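You operate a simulated robot arm through the tools that you are given. There is no shell and no other tool. Be economical: measure what you need, move in short steps, check, and stop when the job is done.

You run a simulated robot arm. Do the job below in one go: nothing can be reset, and whatever is moved stays where it is left.

TASK
Take the tall collar with the blue patch and leave it on top of the steel plate with the teal grip.

It is judged by the outcome, as a careful person would: the job done as asked, and still so three seconds after it is handed in. It fails if anything else is knocked over, pushed out of place, dropped, spilled or broken.

THE ROBOT
A 7-joint arm with a two-finger parallel gripper, fixed in place. Base frame: the origin is at the foot of the arm, x ahead of it, y to its left, z up; the work surface is at about z = 0. Readings come in m, rad, newtons and seconds.
With the tool pointing down near the work surface it reaches from about 0.24 to 0.62 m from the base axis. Its first joint turns from -1.152 to 1.152 rad. Payload 2.6 kg.
The TCP is the grasp point between the finger pads, 0.03 m short of the fingertips. In the tool frame z runs along the fingers and y along their closing line. Largest opening 0.094 m; finger width 0.028, thickness 0.01; the body of the gripper, 0.05 by 0.096 m, starts 0.055 m behind the TCP.
Orientation is told as [roll, pitch, yaw] about the base's x, y, z axes, in that order, counted from this pose: with the fingers straight down and closing along the base's y, the tool's x points along the base's -x, its y along +y and its z along -z.

THE INTERFACE
- The arm moves only by the tool play_rows. Its argument "commands" is a list of rows, each a list of 3 entries, a list of its own where there are three numbers: the turn, a rotation vector about the base's x, y, z in rad, then the shift along the base's x, y, z in m, then the gripper command, from -1 (fully open) to 1 (shut), values between in proportion. In form: [[[ax, ay, az], [x, y, z], fingers], ...]. A call has 1 to 10 rows; each row shifts and turns the commanded pose from where the row before left it. A row lasts 0.2 s, in which the tool goes at most 0.05 m and 0.15 rad; a call with a longer step from one row to the next is refused whole, and so is a gripper value outside its range. A pose out of reach is approached as far as the arm can. The call stops where the force on the tool passes 40 N (or 10 N more than at its start, if that is more) or the arm is blocked; 0.2 s more then pass. The fingers move at their own pace (about 0.072 m/s each) and stop on an object; they squeeze with about 44 N. The grip force told is the motor's: it shows also when the fingers shut on nothing. Time passes only in rows, and 0.2 s behind the last, so rows that do not move let the fingers close. It gives the time, the measured TCP pose, the force on the tool (base axes), the opening and the grip force at its end, in the units of the frame above (readings bear some noise), and new pictures: "views" is both (left out), scene, wrist or none.
- Cameras (640 x 400 px; columns grow to the right, rows downward): "scene" is fixed at [0.0156, 0.4173, 0.5686]; the picture's right is [-0.91, -0.41, 0.00], its down [-0.22, 0.50, -0.84] and it looks along [0.34, -0.76, -0.55] (base axes); focal length 326 px, centre (320, 200). "wrist" rides on the gripper at [-0.037, 0, -0.058] in the tool frame; the picture's right is [0.00, -1.00, 0.00], its down [0.97, 0.00, -0.24] and it looks along [0.24, 0.00, 0.97] (tool axes); focal length 218 px, centre (320, 200). There is no depth. A picture from a camera that has moved, and an enlarged one, comes with that camera's place and axes in the base frame and with its lens.
- inspect(camera, box): a new picture of the part [left, top, right, bottom] of that camera's present view, enlarged. The clock stands still meanwhile.
- hand_in(): hands the job in; it is judged then, once.

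Go step by step. Nothing tells you positions but the pictures and the camera data: compare them with the known pose of the tool, close in by small moves and look again before you grip or let go. The budget is 90 turns and 170 pictures, counting those below and the enlarged ones. Unless the task says otherwise, let go and move clear before handing in, and close with one line.

The tools are called as a command line: name --argument value ..., lists and objects as JSON in quotes. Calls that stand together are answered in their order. play_rows: Moves the arm, as the interface text tells. Its arguments: {"type":"object","properties":{"commands":{"type":"array","items":{"type":"array"}},"views":{"type":"string","enum":["both","scene","wrist","none"]}},"required":["commands"]} The other tools are called the same way: inspect (camera, box) takes an enlarged picture of a part of a camera's view; hand_in () hands the job in.

At the start:

```text
time: 0.0
tcp_pos: [0.3014, -0.1662, 0.2962]
orientation: [0.001, 0.001, -0.001]
force: [0.1, 0.2, -0.4]
gripper_width: 0.094
grasp_force: 0.0
```

scene: 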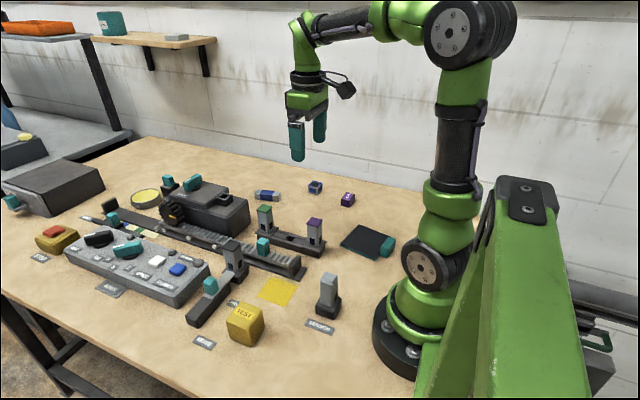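
wrist: 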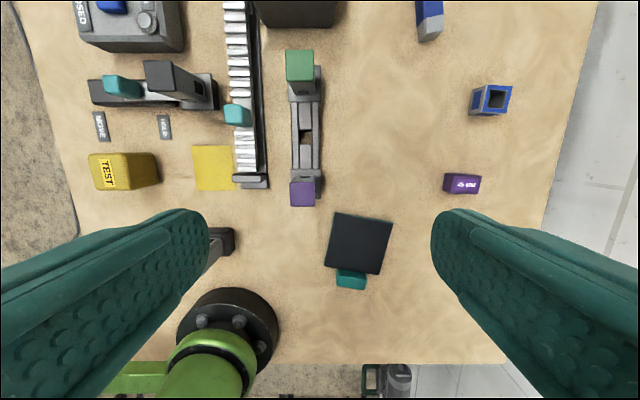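

I see a dark plate with a teal tab near the arm and several small blue/purple pieces behind it. I'll enlarge these before moving.

inspect --camera "scene" --box '[240, 160, 400, 270]'

inspect --camera "wrist" --box '[390, 0, 550, 100]'

inspect --camera "wrist" --box '[300, 70, 540, 300]'

```text
3.64 times, centred on (320, 215) of scene
camera zoom: at [0.0156, 0.4173, 0.5686], right [-0.91, -0.41, 0.0], down [-0.22, 0.5, -0.84], along [0.34, -0.76, -0.55], focal length 1185 px, centre (320, 146)
```

zoom: 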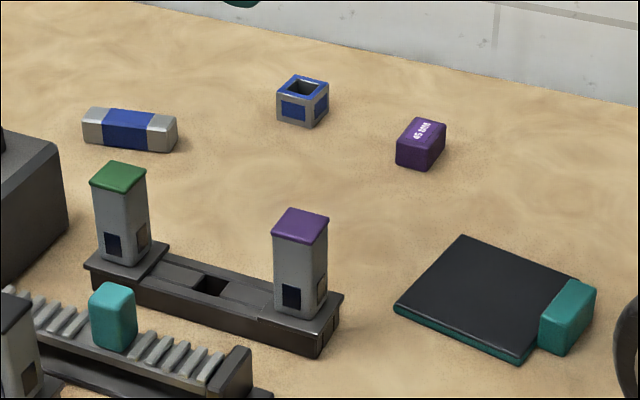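

```text
4.00 times, centred on (470, 50) of wrist
camera zoom: at [0.3376, -0.1656, 0.3542], right [0.0, -1.0, 0.0], down [-0.97, 0.0, 0.24], along [-0.24, 0.0, -0.97], focal length 873 px, centre (-280, 800)
```

zoom: 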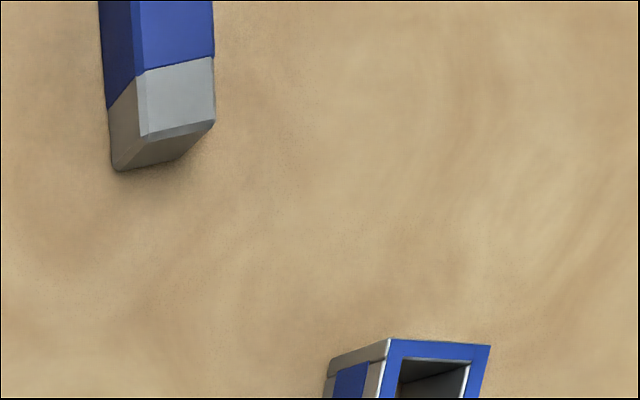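

```text
1.74 times, centred on (420, 185) of wrist
camera zoom: at [0.3376, -0.1656, 0.3542], right [0.0, -1.0, 0.0], down [-0.97, 0.0, 0.24], along [-0.24, 0.0, -0.97], focal length 380 px, centre (146, 226)
```

zoom: 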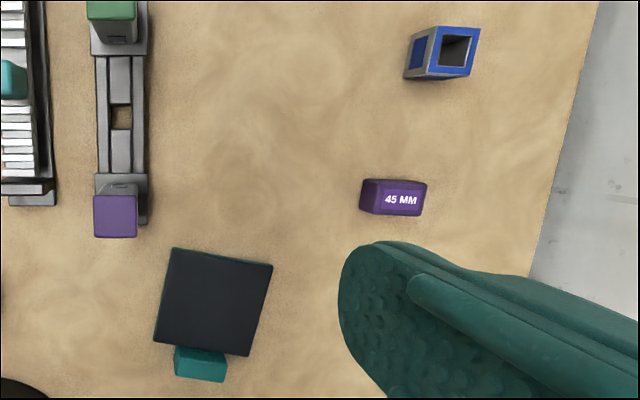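

The hollow square with blue patches looks like the collar. I'll check the rest of the bench for any other collar before choosing.

inspect --camera "scene" --box '[120, 160, 280, 260]'

inspect --camera "scene" --box '[180, 220, 350, 350]'

inspect --camera "scene" --box '[0, 170, 220, 310]'

inspect --camera "scene" --box '[295, 170, 365, 214]'

```text
4.00 times, centred on (200, 210) of scene
camera zoom: at [0.0156, 0.4173, 0.5686], right [-0.91, -0.41, 0.0], down [-0.22, 0.5, -0.84], along [0.34, -0.76, -0.55], focal length 1303 px, centre (800, 160)
```

zoom: 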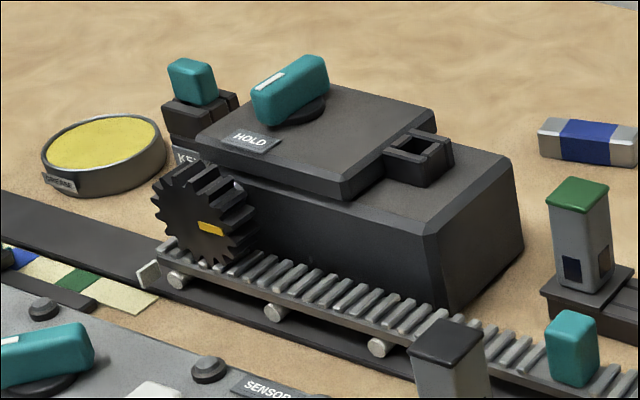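

```text
3.08 times, centred on (265, 285) of scene
camera zoom: at [0.0156, 0.4173, 0.5686], right [-0.91, -0.41, 0.0], down [-0.22, 0.5, -0.84], along [0.34, -0.76, -0.55], focal length 1002 px, centre (489, -62)
```

zoom: 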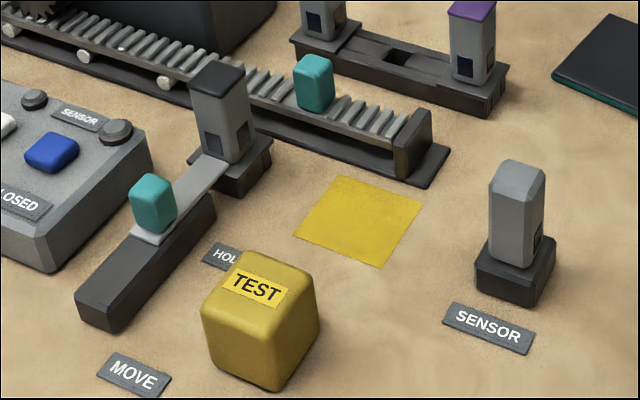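

```text
2.86 times, centred on (110, 240) of scene
camera zoom: at [0.0156, 0.4173, 0.5686], right [-0.91, -0.41, 0.0], down [-0.22, 0.5, -0.84], along [0.34, -0.76, -0.55], focal length 931 px, centre (920, 86)
```

zoom: 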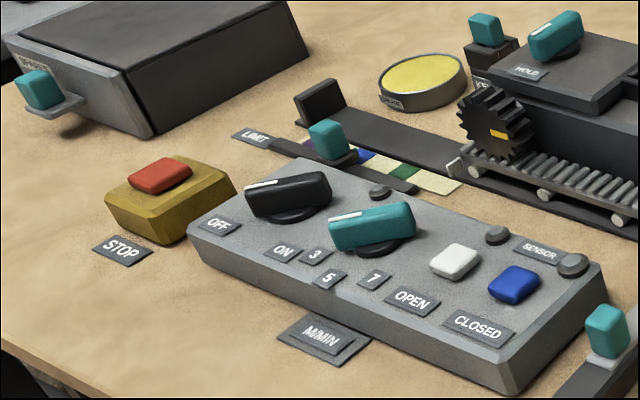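

```text
9.09 times, centred on (330, 192) of scene
camera zoom: at [0.0156, 0.4173, 0.5686], right [-0.91, -0.41, 0.0], down [-0.22, 0.5, -0.84], along [0.34, -0.76, -0.55], focal length 2962 px, centre (229, 273)
```

zoom: 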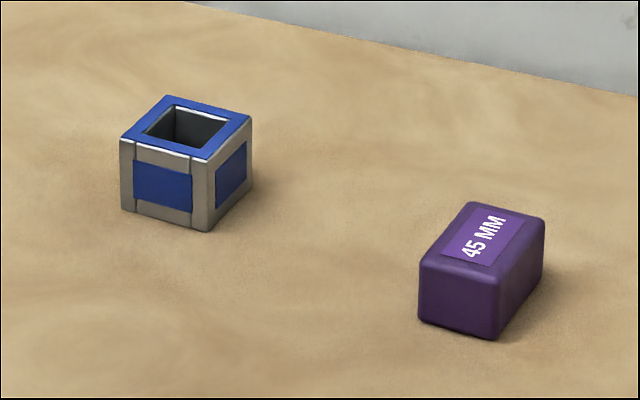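

The hollow square piece is the only collar, at about (0.402, -0.407), roughly 34 mm square and 30 mm high. The plate centre is at about (0.172, -0.230). I'll move above the collar now.

play_rows --commands '[[[0, 0, 0], [0.0126, -0.0301, -0.018], -1], [[0, 0, 0], [0.0126, -0.0301, -0.018], -1], [[0, 0, 0], [0.0126, -0.0301, -0.018], -1], [[0, 0, 0], [0.0126, -0.0301, -0.018], -1], [[0, 0, 0], [0.0126, -0.0301, -0.018], -1], [[0, 0, 0], [0.0126, -0.0301, -0.018], -1], [[0, 0, 0], [0.0126, -0.0301, -0.018], -1], [[0, 0, 0], [0.0126, -0.0301, -0.018], -1], [[0, 0, 0], [0, 0, 0], -1]]'

```text
time: 2.0
tcp_pos: [0.4032, -0.4066, 0.1532]
orientation: [0.001, 0.0, -0.001]
force: [-0.1, 0.6, -0.2]
gripper_width: 0.0942
grasp_force: 0.1
camera wrist: at [0.4396, -0.4066, 0.2107], right [0.0, -1.0, 0.0], down [-0.97, 0.0, 0.24], along [-0.24, 0.0, -0.97], focal length 218 px, centre (320, 200)
```

scene: 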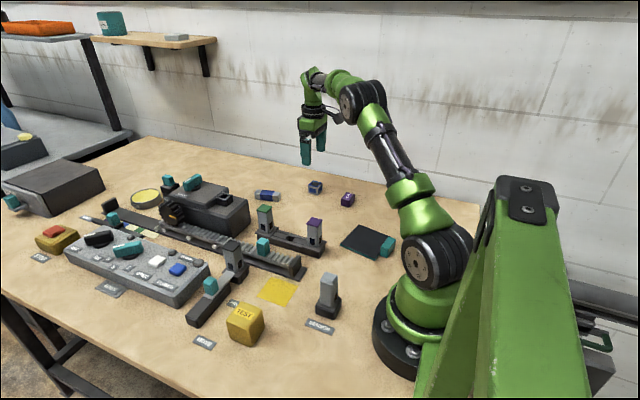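
wrist: 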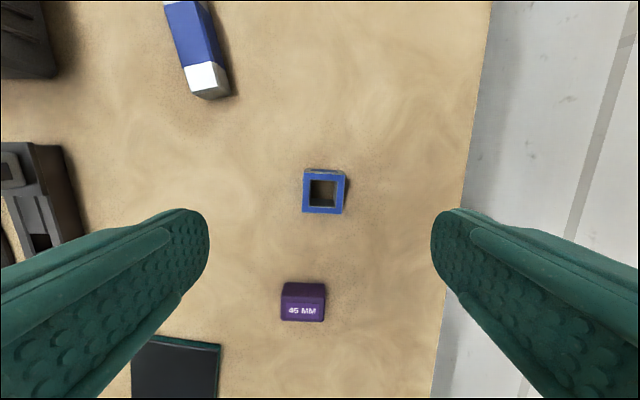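

The collar is centred about 3 mm off in y, so I'll correct that and descend to just above the surface.

play_rows --commands '[[[0, 0, 0], [-0.001, -0.003, -0.035], -1], [[0, 0, 0], [0, 0, -0.035], -1], [[0, 0, 0], [0, 0, -0.025], -1], [[0, 0, 0], [0, 0, -0.015], -1], [[0, 0, 0], [0, 0, -0.008], -1], [[0, 0, 0], [0, 0, 0], -1]]'

```text
time: 3.4
tcp_pos: [0.4005, -0.4098, 0.0352]
orientation: [0.0, -0.001, 0.001]
force: [-0.5, -0.7, 0.4]
gripper_width: 0.0939
grasp_force: 0.0
camera wrist: at [0.4377, -0.41, 0.0923], right [0.0, -1.0, 0.0], down [-0.97, 0.0, 0.24], along [-0.24, 0.0, -0.97], focal length 218 px, centre (320, 200)
```

scene: 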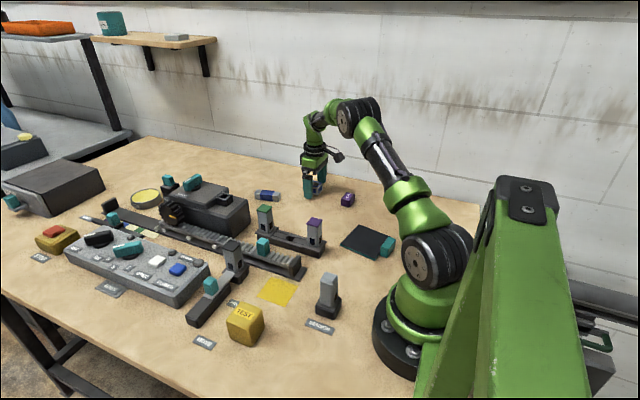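
wrist: 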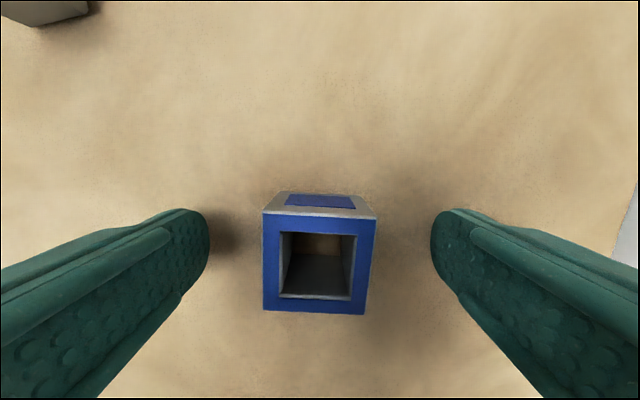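

The collar is centred between the fingers, so I'll close on it gently.

play_rows --commands '[[[0, 0, 0], [0, 0, 0], 0.3], [[0, 0, 0], [0, 0, 0], 1], [[0, 0, 0], [0, 0, 0], 1], [[0, 0, 0], [0, 0, 0], 1], [[0, 0, 0], [0, 0, 0], 1]]' --views "wrist"

play_rows --commands '[[[0, 0, 0], [0, 0, 0.02], 1], [[0, 0, 0], [0, 0, 0.03], 1], [[0, 0, 0], [0, 0, 0.04], 1], [[0, 0, 0], [0, 0, 0.04], 1], [[0, 0, 0], [0, 0, 0], 1]]'

```text
time: 4.6
tcp_pos: [0.4015, -0.4107, 0.0347]
orientation: [0.001, 0.0, 0.0]
force: [-0.5, 1.3, 1.2]
gripper_width: 0.0358
grasp_force: 43.9
camera wrist: at [0.4378, -0.4099, 0.0926], right [0.0, -1.0, 0.0], down [-0.97, 0.0, 0.24], along [-0.24, 0.0, -0.97], focal length 218 px, centre (320, 200)
```

wrist: 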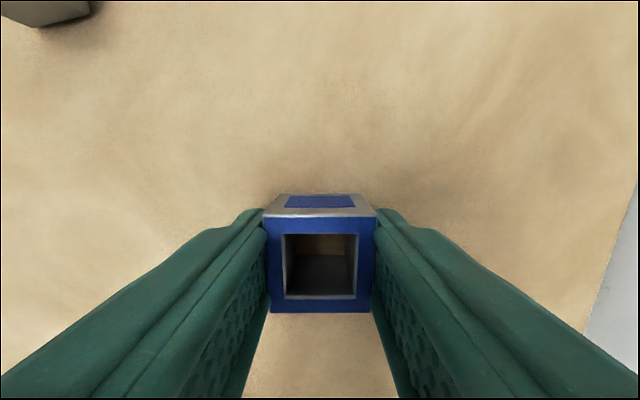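

```text
time: 5.8
tcp_pos: [0.4003, -0.411, 0.1655]
orientation: [0.0, -0.002, 0.0]
force: [0.3, -0.3, -1.7]
gripper_width: 0.0358
grasp_force: 43.7
camera wrist: at [0.437, -0.4099, 0.2225], right [0.0, -1.0, 0.0], down [-0.97, 0.0, 0.24], along [-0.24, 0.0, -0.97], focal length 218 px, centre (320, 200)
```

scene: 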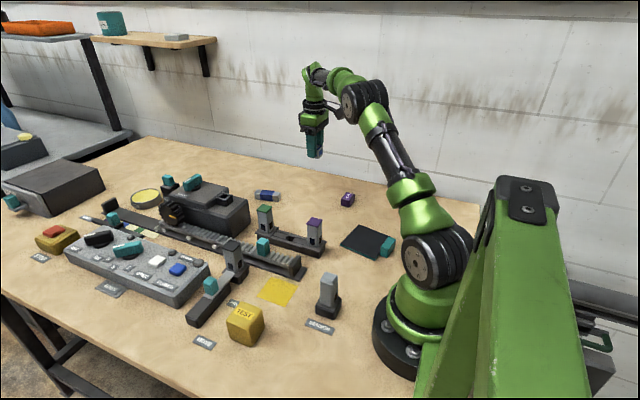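
wrist: 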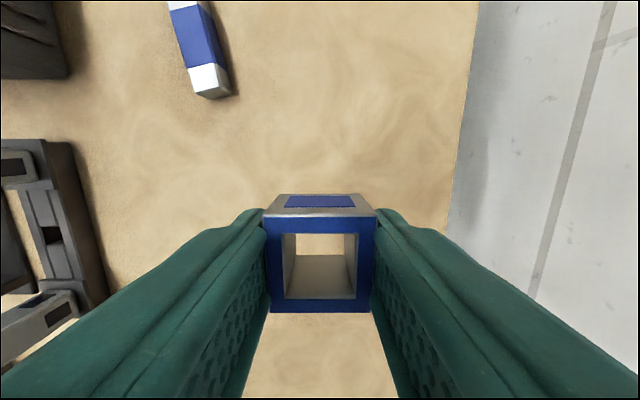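

The collar is held and lifted clear. I'll carry it level to above the plate centre.

play_rows --commands '[[[0, 0, 0], [-0.0282, 0.0226, 0], 1], [[0, 0, 0], [-0.0282, 0.0226, 0], 1], [[0, 0, 0], [-0.0282, 0.0226, 0], 1], [[0, 0, 0], [-0.0282, 0.0226, 0], 1], [[0, 0, 0], [-0.0282, 0.0226, 0], 1], [[0, 0, 0], [-0.0282, 0.0226, 0], 1], [[0, 0, 0], [-0.0282, 0.0226, 0], 1], [[0, 0, 0], [-0.0282, 0.0226, 0], 1], [[0, 0, 0], [0, 0, 0], 1]]'

```text
time: 7.8
tcp_pos: [0.1736, -0.2287, 0.1635]
orientation: [0.0, 0.0, 0.0]
force: [1.2, 0.1, -2.1]
gripper_width: 0.0359
grasp_force: 43.9
camera wrist: at [0.2117, -0.2285, 0.2219], right [0.0, -1.0, 0.0], down [-0.97, 0.0, 0.24], along [-0.24, 0.0, -0.97], focal length 218 px, centre (320, 200)
```

scene: 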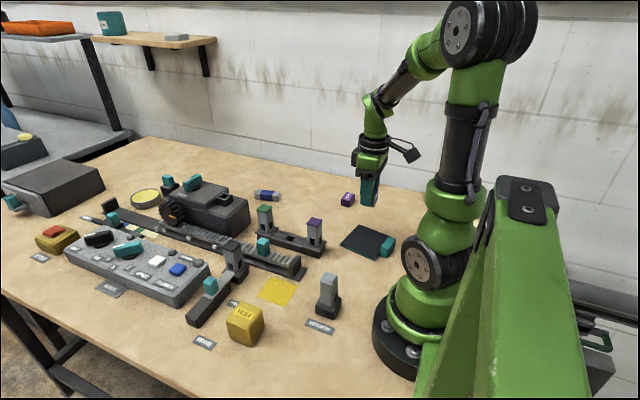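
wrist: 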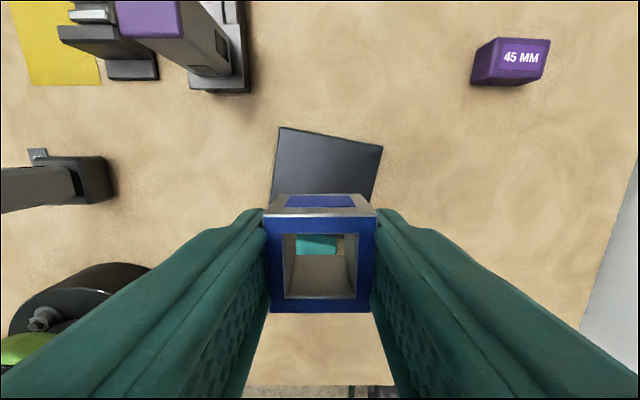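

The pose matches the plate position, with the collar over its middle. I'll descend partway and look.

play_rows --commands '[[[0, 0, 0], [-0.001, -0.002, -0.035], 1], [[0, 0, 0], [0, 0, -0.03], 1], [[0, 0, 0], [0, 0, -0.025], 1], [[0, 0, 0], [0, 0, -0.015], 1], [[0, 0, 0], [0, 0, 0], 1]]' --views "none"

inspect --camera "scene" --box '[320, 190, 416, 270]'

```text
time: 9.0
tcp_pos: [0.1733, -0.2322, 0.0596]
orientation: [-0.001, 0.001, 0.0]
force: [-0.4, 0.3, -2.8]
gripper_width: 0.0356
grasp_force: 43.8
```

```text
5.00 times, centred on (368, 230) of scene
camera zoom: at [0.0156, 0.4172, 0.5686], right [-0.91, -0.41, 0.0], down [-0.22, 0.5, -0.84], along [0.34, -0.76, -0.55], focal length 1629 px, centre (80, 50)
```

zoom: 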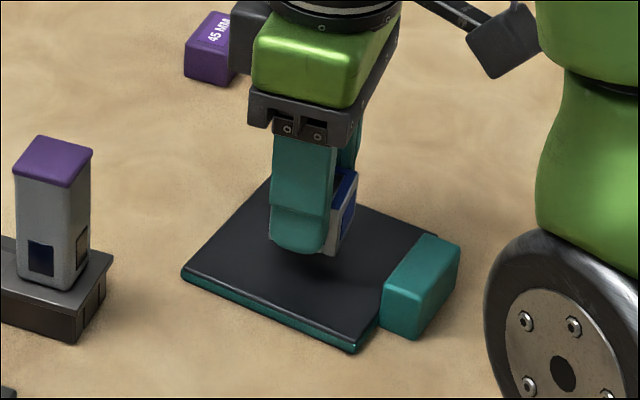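

It hangs about 16 mm above the plate. I'll go down in small steps and watch the force.

play_rows --commands '[[[0, 0, 0], [0, 0, -0.007], 1], [[0, 0, 0], [0, 0, -0.005], 1], [[0, 0, 0], [0, 0, 0], 1]]' --views "none"

play_rows --commands '[[[0, 0, 0], [0, 0, -0.002], 1], [[0, 0, 0], [0, 0, 0], 1]]' --views "none"

inspect --camera "scene" --box '[352, 210, 400, 250]'

```text
time: 9.8
tcp_pos: [0.174, -0.2321, 0.0471]
orientation: [0.0, 0.0, 0.001]
force: [0.0, 0.0, -1.8]
gripper_width: 0.0355
grasp_force: 43.7
```

```text
time: 10.4
tcp_pos: [0.1741, -0.2321, 0.0457]
orientation: [0.0, -0.001, 0.0]
force: [-0.2, -0.5, -2.6]
gripper_width: 0.0358
grasp_force: 44.2
```

```text
10.00 times, centred on (376, 230) of scene
camera zoom: at [0.0156, 0.4172, 0.5686], right [-0.91, -0.41, 0.0], down [-0.22, 0.5, -0.84], along [0.34, -0.76, -0.55], focal length 3258 px, centre (-240, -100)
```

zoom: 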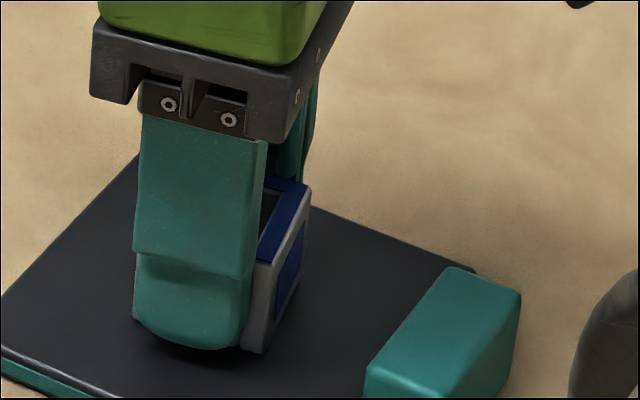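

It's nearly touching, with no contact force yet, so I'll continue in millimetre steps.

play_rows --commands '[[[0, 0, 0], [0, 0, -0.0015], 1], [[0, 0, 0], [0, 0, 0], 1]]' --views "none"

play_rows --commands '[[[0, 0, 0], [0, 0, -0.001], 1], [[0, 0, 0], [0, 0, 0], 1]]' --views "none"

```text
time: 11.0
tcp_pos: [0.1734, -0.2316, 0.0455]
orientation: [0.0, -0.001, 0.0]
force: [-6.4, 10.2, 34.8]
gripper_width: 0.0358
grasp_force: 43.8
```

```text
time: 11.3
tcp_pos: [0.1735, -0.2305, 0.0455]
orientation: [-0.001, -0.002, 0.0]
force: [-0.7, 1.2, 4.5]
gripper_width: 0.0357
grasp_force: 44.1
stopped in row 1: the force on the tool passed its limit (the readings are from after the stop); the commanded pose is now the measured one
```

It's in firm contact with the plate and the load has eased to a few newtons. I'll release gradually.

play_rows --commands '[[[0, 0, 0], [0, 0, 0], 0.1], [[0, 0, 0], [0, 0, 0], -0.2], [[0, 0, 0], [0, 0, 0], -0.5], [[0, 0, 0], [0, 0, 0], -0.5], [[0, 0, 0], [0, 0, 0], -0.5]]'

```text
time: 12.5
tcp_pos: [0.1735, -0.2312, 0.0455]
orientation: [0.0, -0.003, -0.002]
force: [0.1, -0.1, 0.0]
gripper_width: 0.0704
grasp_force: 0.3
camera wrist: at [0.2106, -0.2307, 0.1025], right [0.0, -1.0, 0.0], down [-0.97, 0.0, 0.24], along [-0.24, 0.0, -0.97], focal length 218 px, centre (320, 200)
```

scene: 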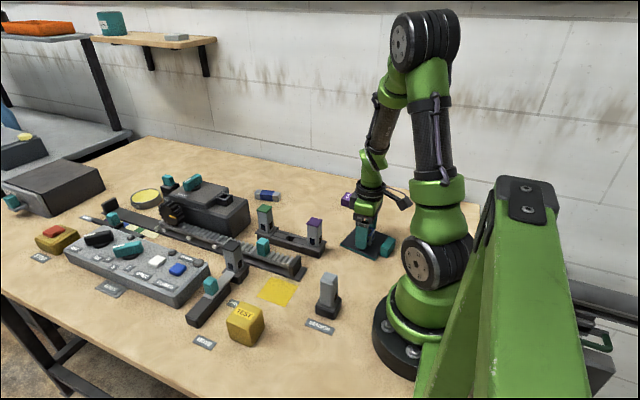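
wrist: 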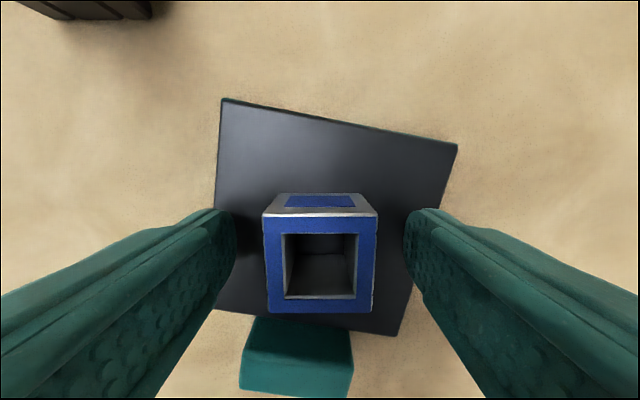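

The collar sits upright on the plate. I'll lift straight up and move clear.

play_rows --commands '[[[0, 0, 0], [0, 0, 0.02], -0.5], [[0, 0, 0], [0, 0, 0.035], -0.5], [[0, 0, 0], [0, 0, 0.04], -0.5], [[0, 0, 0], [0, 0, 0.04], -0.5], [[0, 0, 0], [0.03, 0, 0.03], -0.5], [[0, 0, 0], [0.03, 0, 0.03], -0.5], [[0, 0, 0], [0, 0, 0], -0.5]]' --views "wrist"

inspect --camera "scene" --box '[290, 170, 418, 270]'

```text
time: 14.1
tcp_pos: [0.2336, -0.2324, 0.2394]
orientation: [0.002, 0.001, -0.002]
force: [0.3, -0.3, -0.1]
gripper_width: 0.0705
grasp_force: 0.0
camera wrist: at [0.27, -0.2313, 0.2975], right [0.0, -1.0, 0.0], down [-0.97, 0.0, 0.24], along [-0.24, 0.0, -0.97], focal length 218 px, centre (320, 200)
```

wrist: 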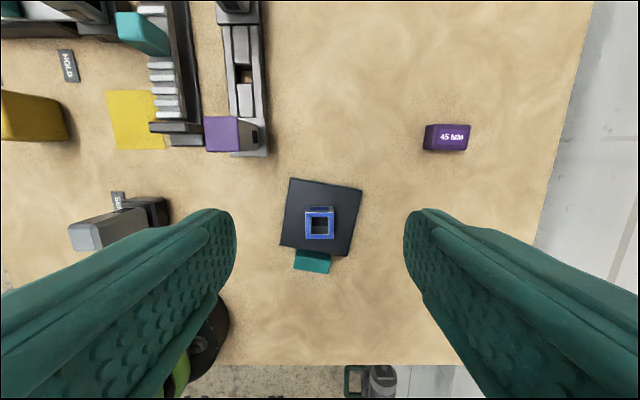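

```text
4.00 times, centred on (354, 220) of scene
camera zoom: at [0.0156, 0.4173, 0.5686], right [-0.91, -0.41, 0.0], down [-0.22, 0.5, -0.84], along [0.34, -0.76, -0.55], focal length 1303 px, centre (184, 120)
```

zoom: 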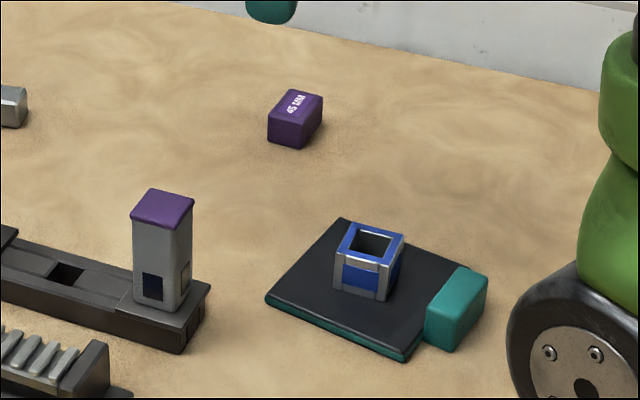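

The collar stands stably near the plate's centre, the gripper is clear and nothing else has moved, so I'm handing in.

hand_in

```text
The job is handed in.
```

The hollow square collar with the blue patches is standing upright near the middle of the steel plate with the teal grip; I took it as the one you meant because it was the only collar I could see.
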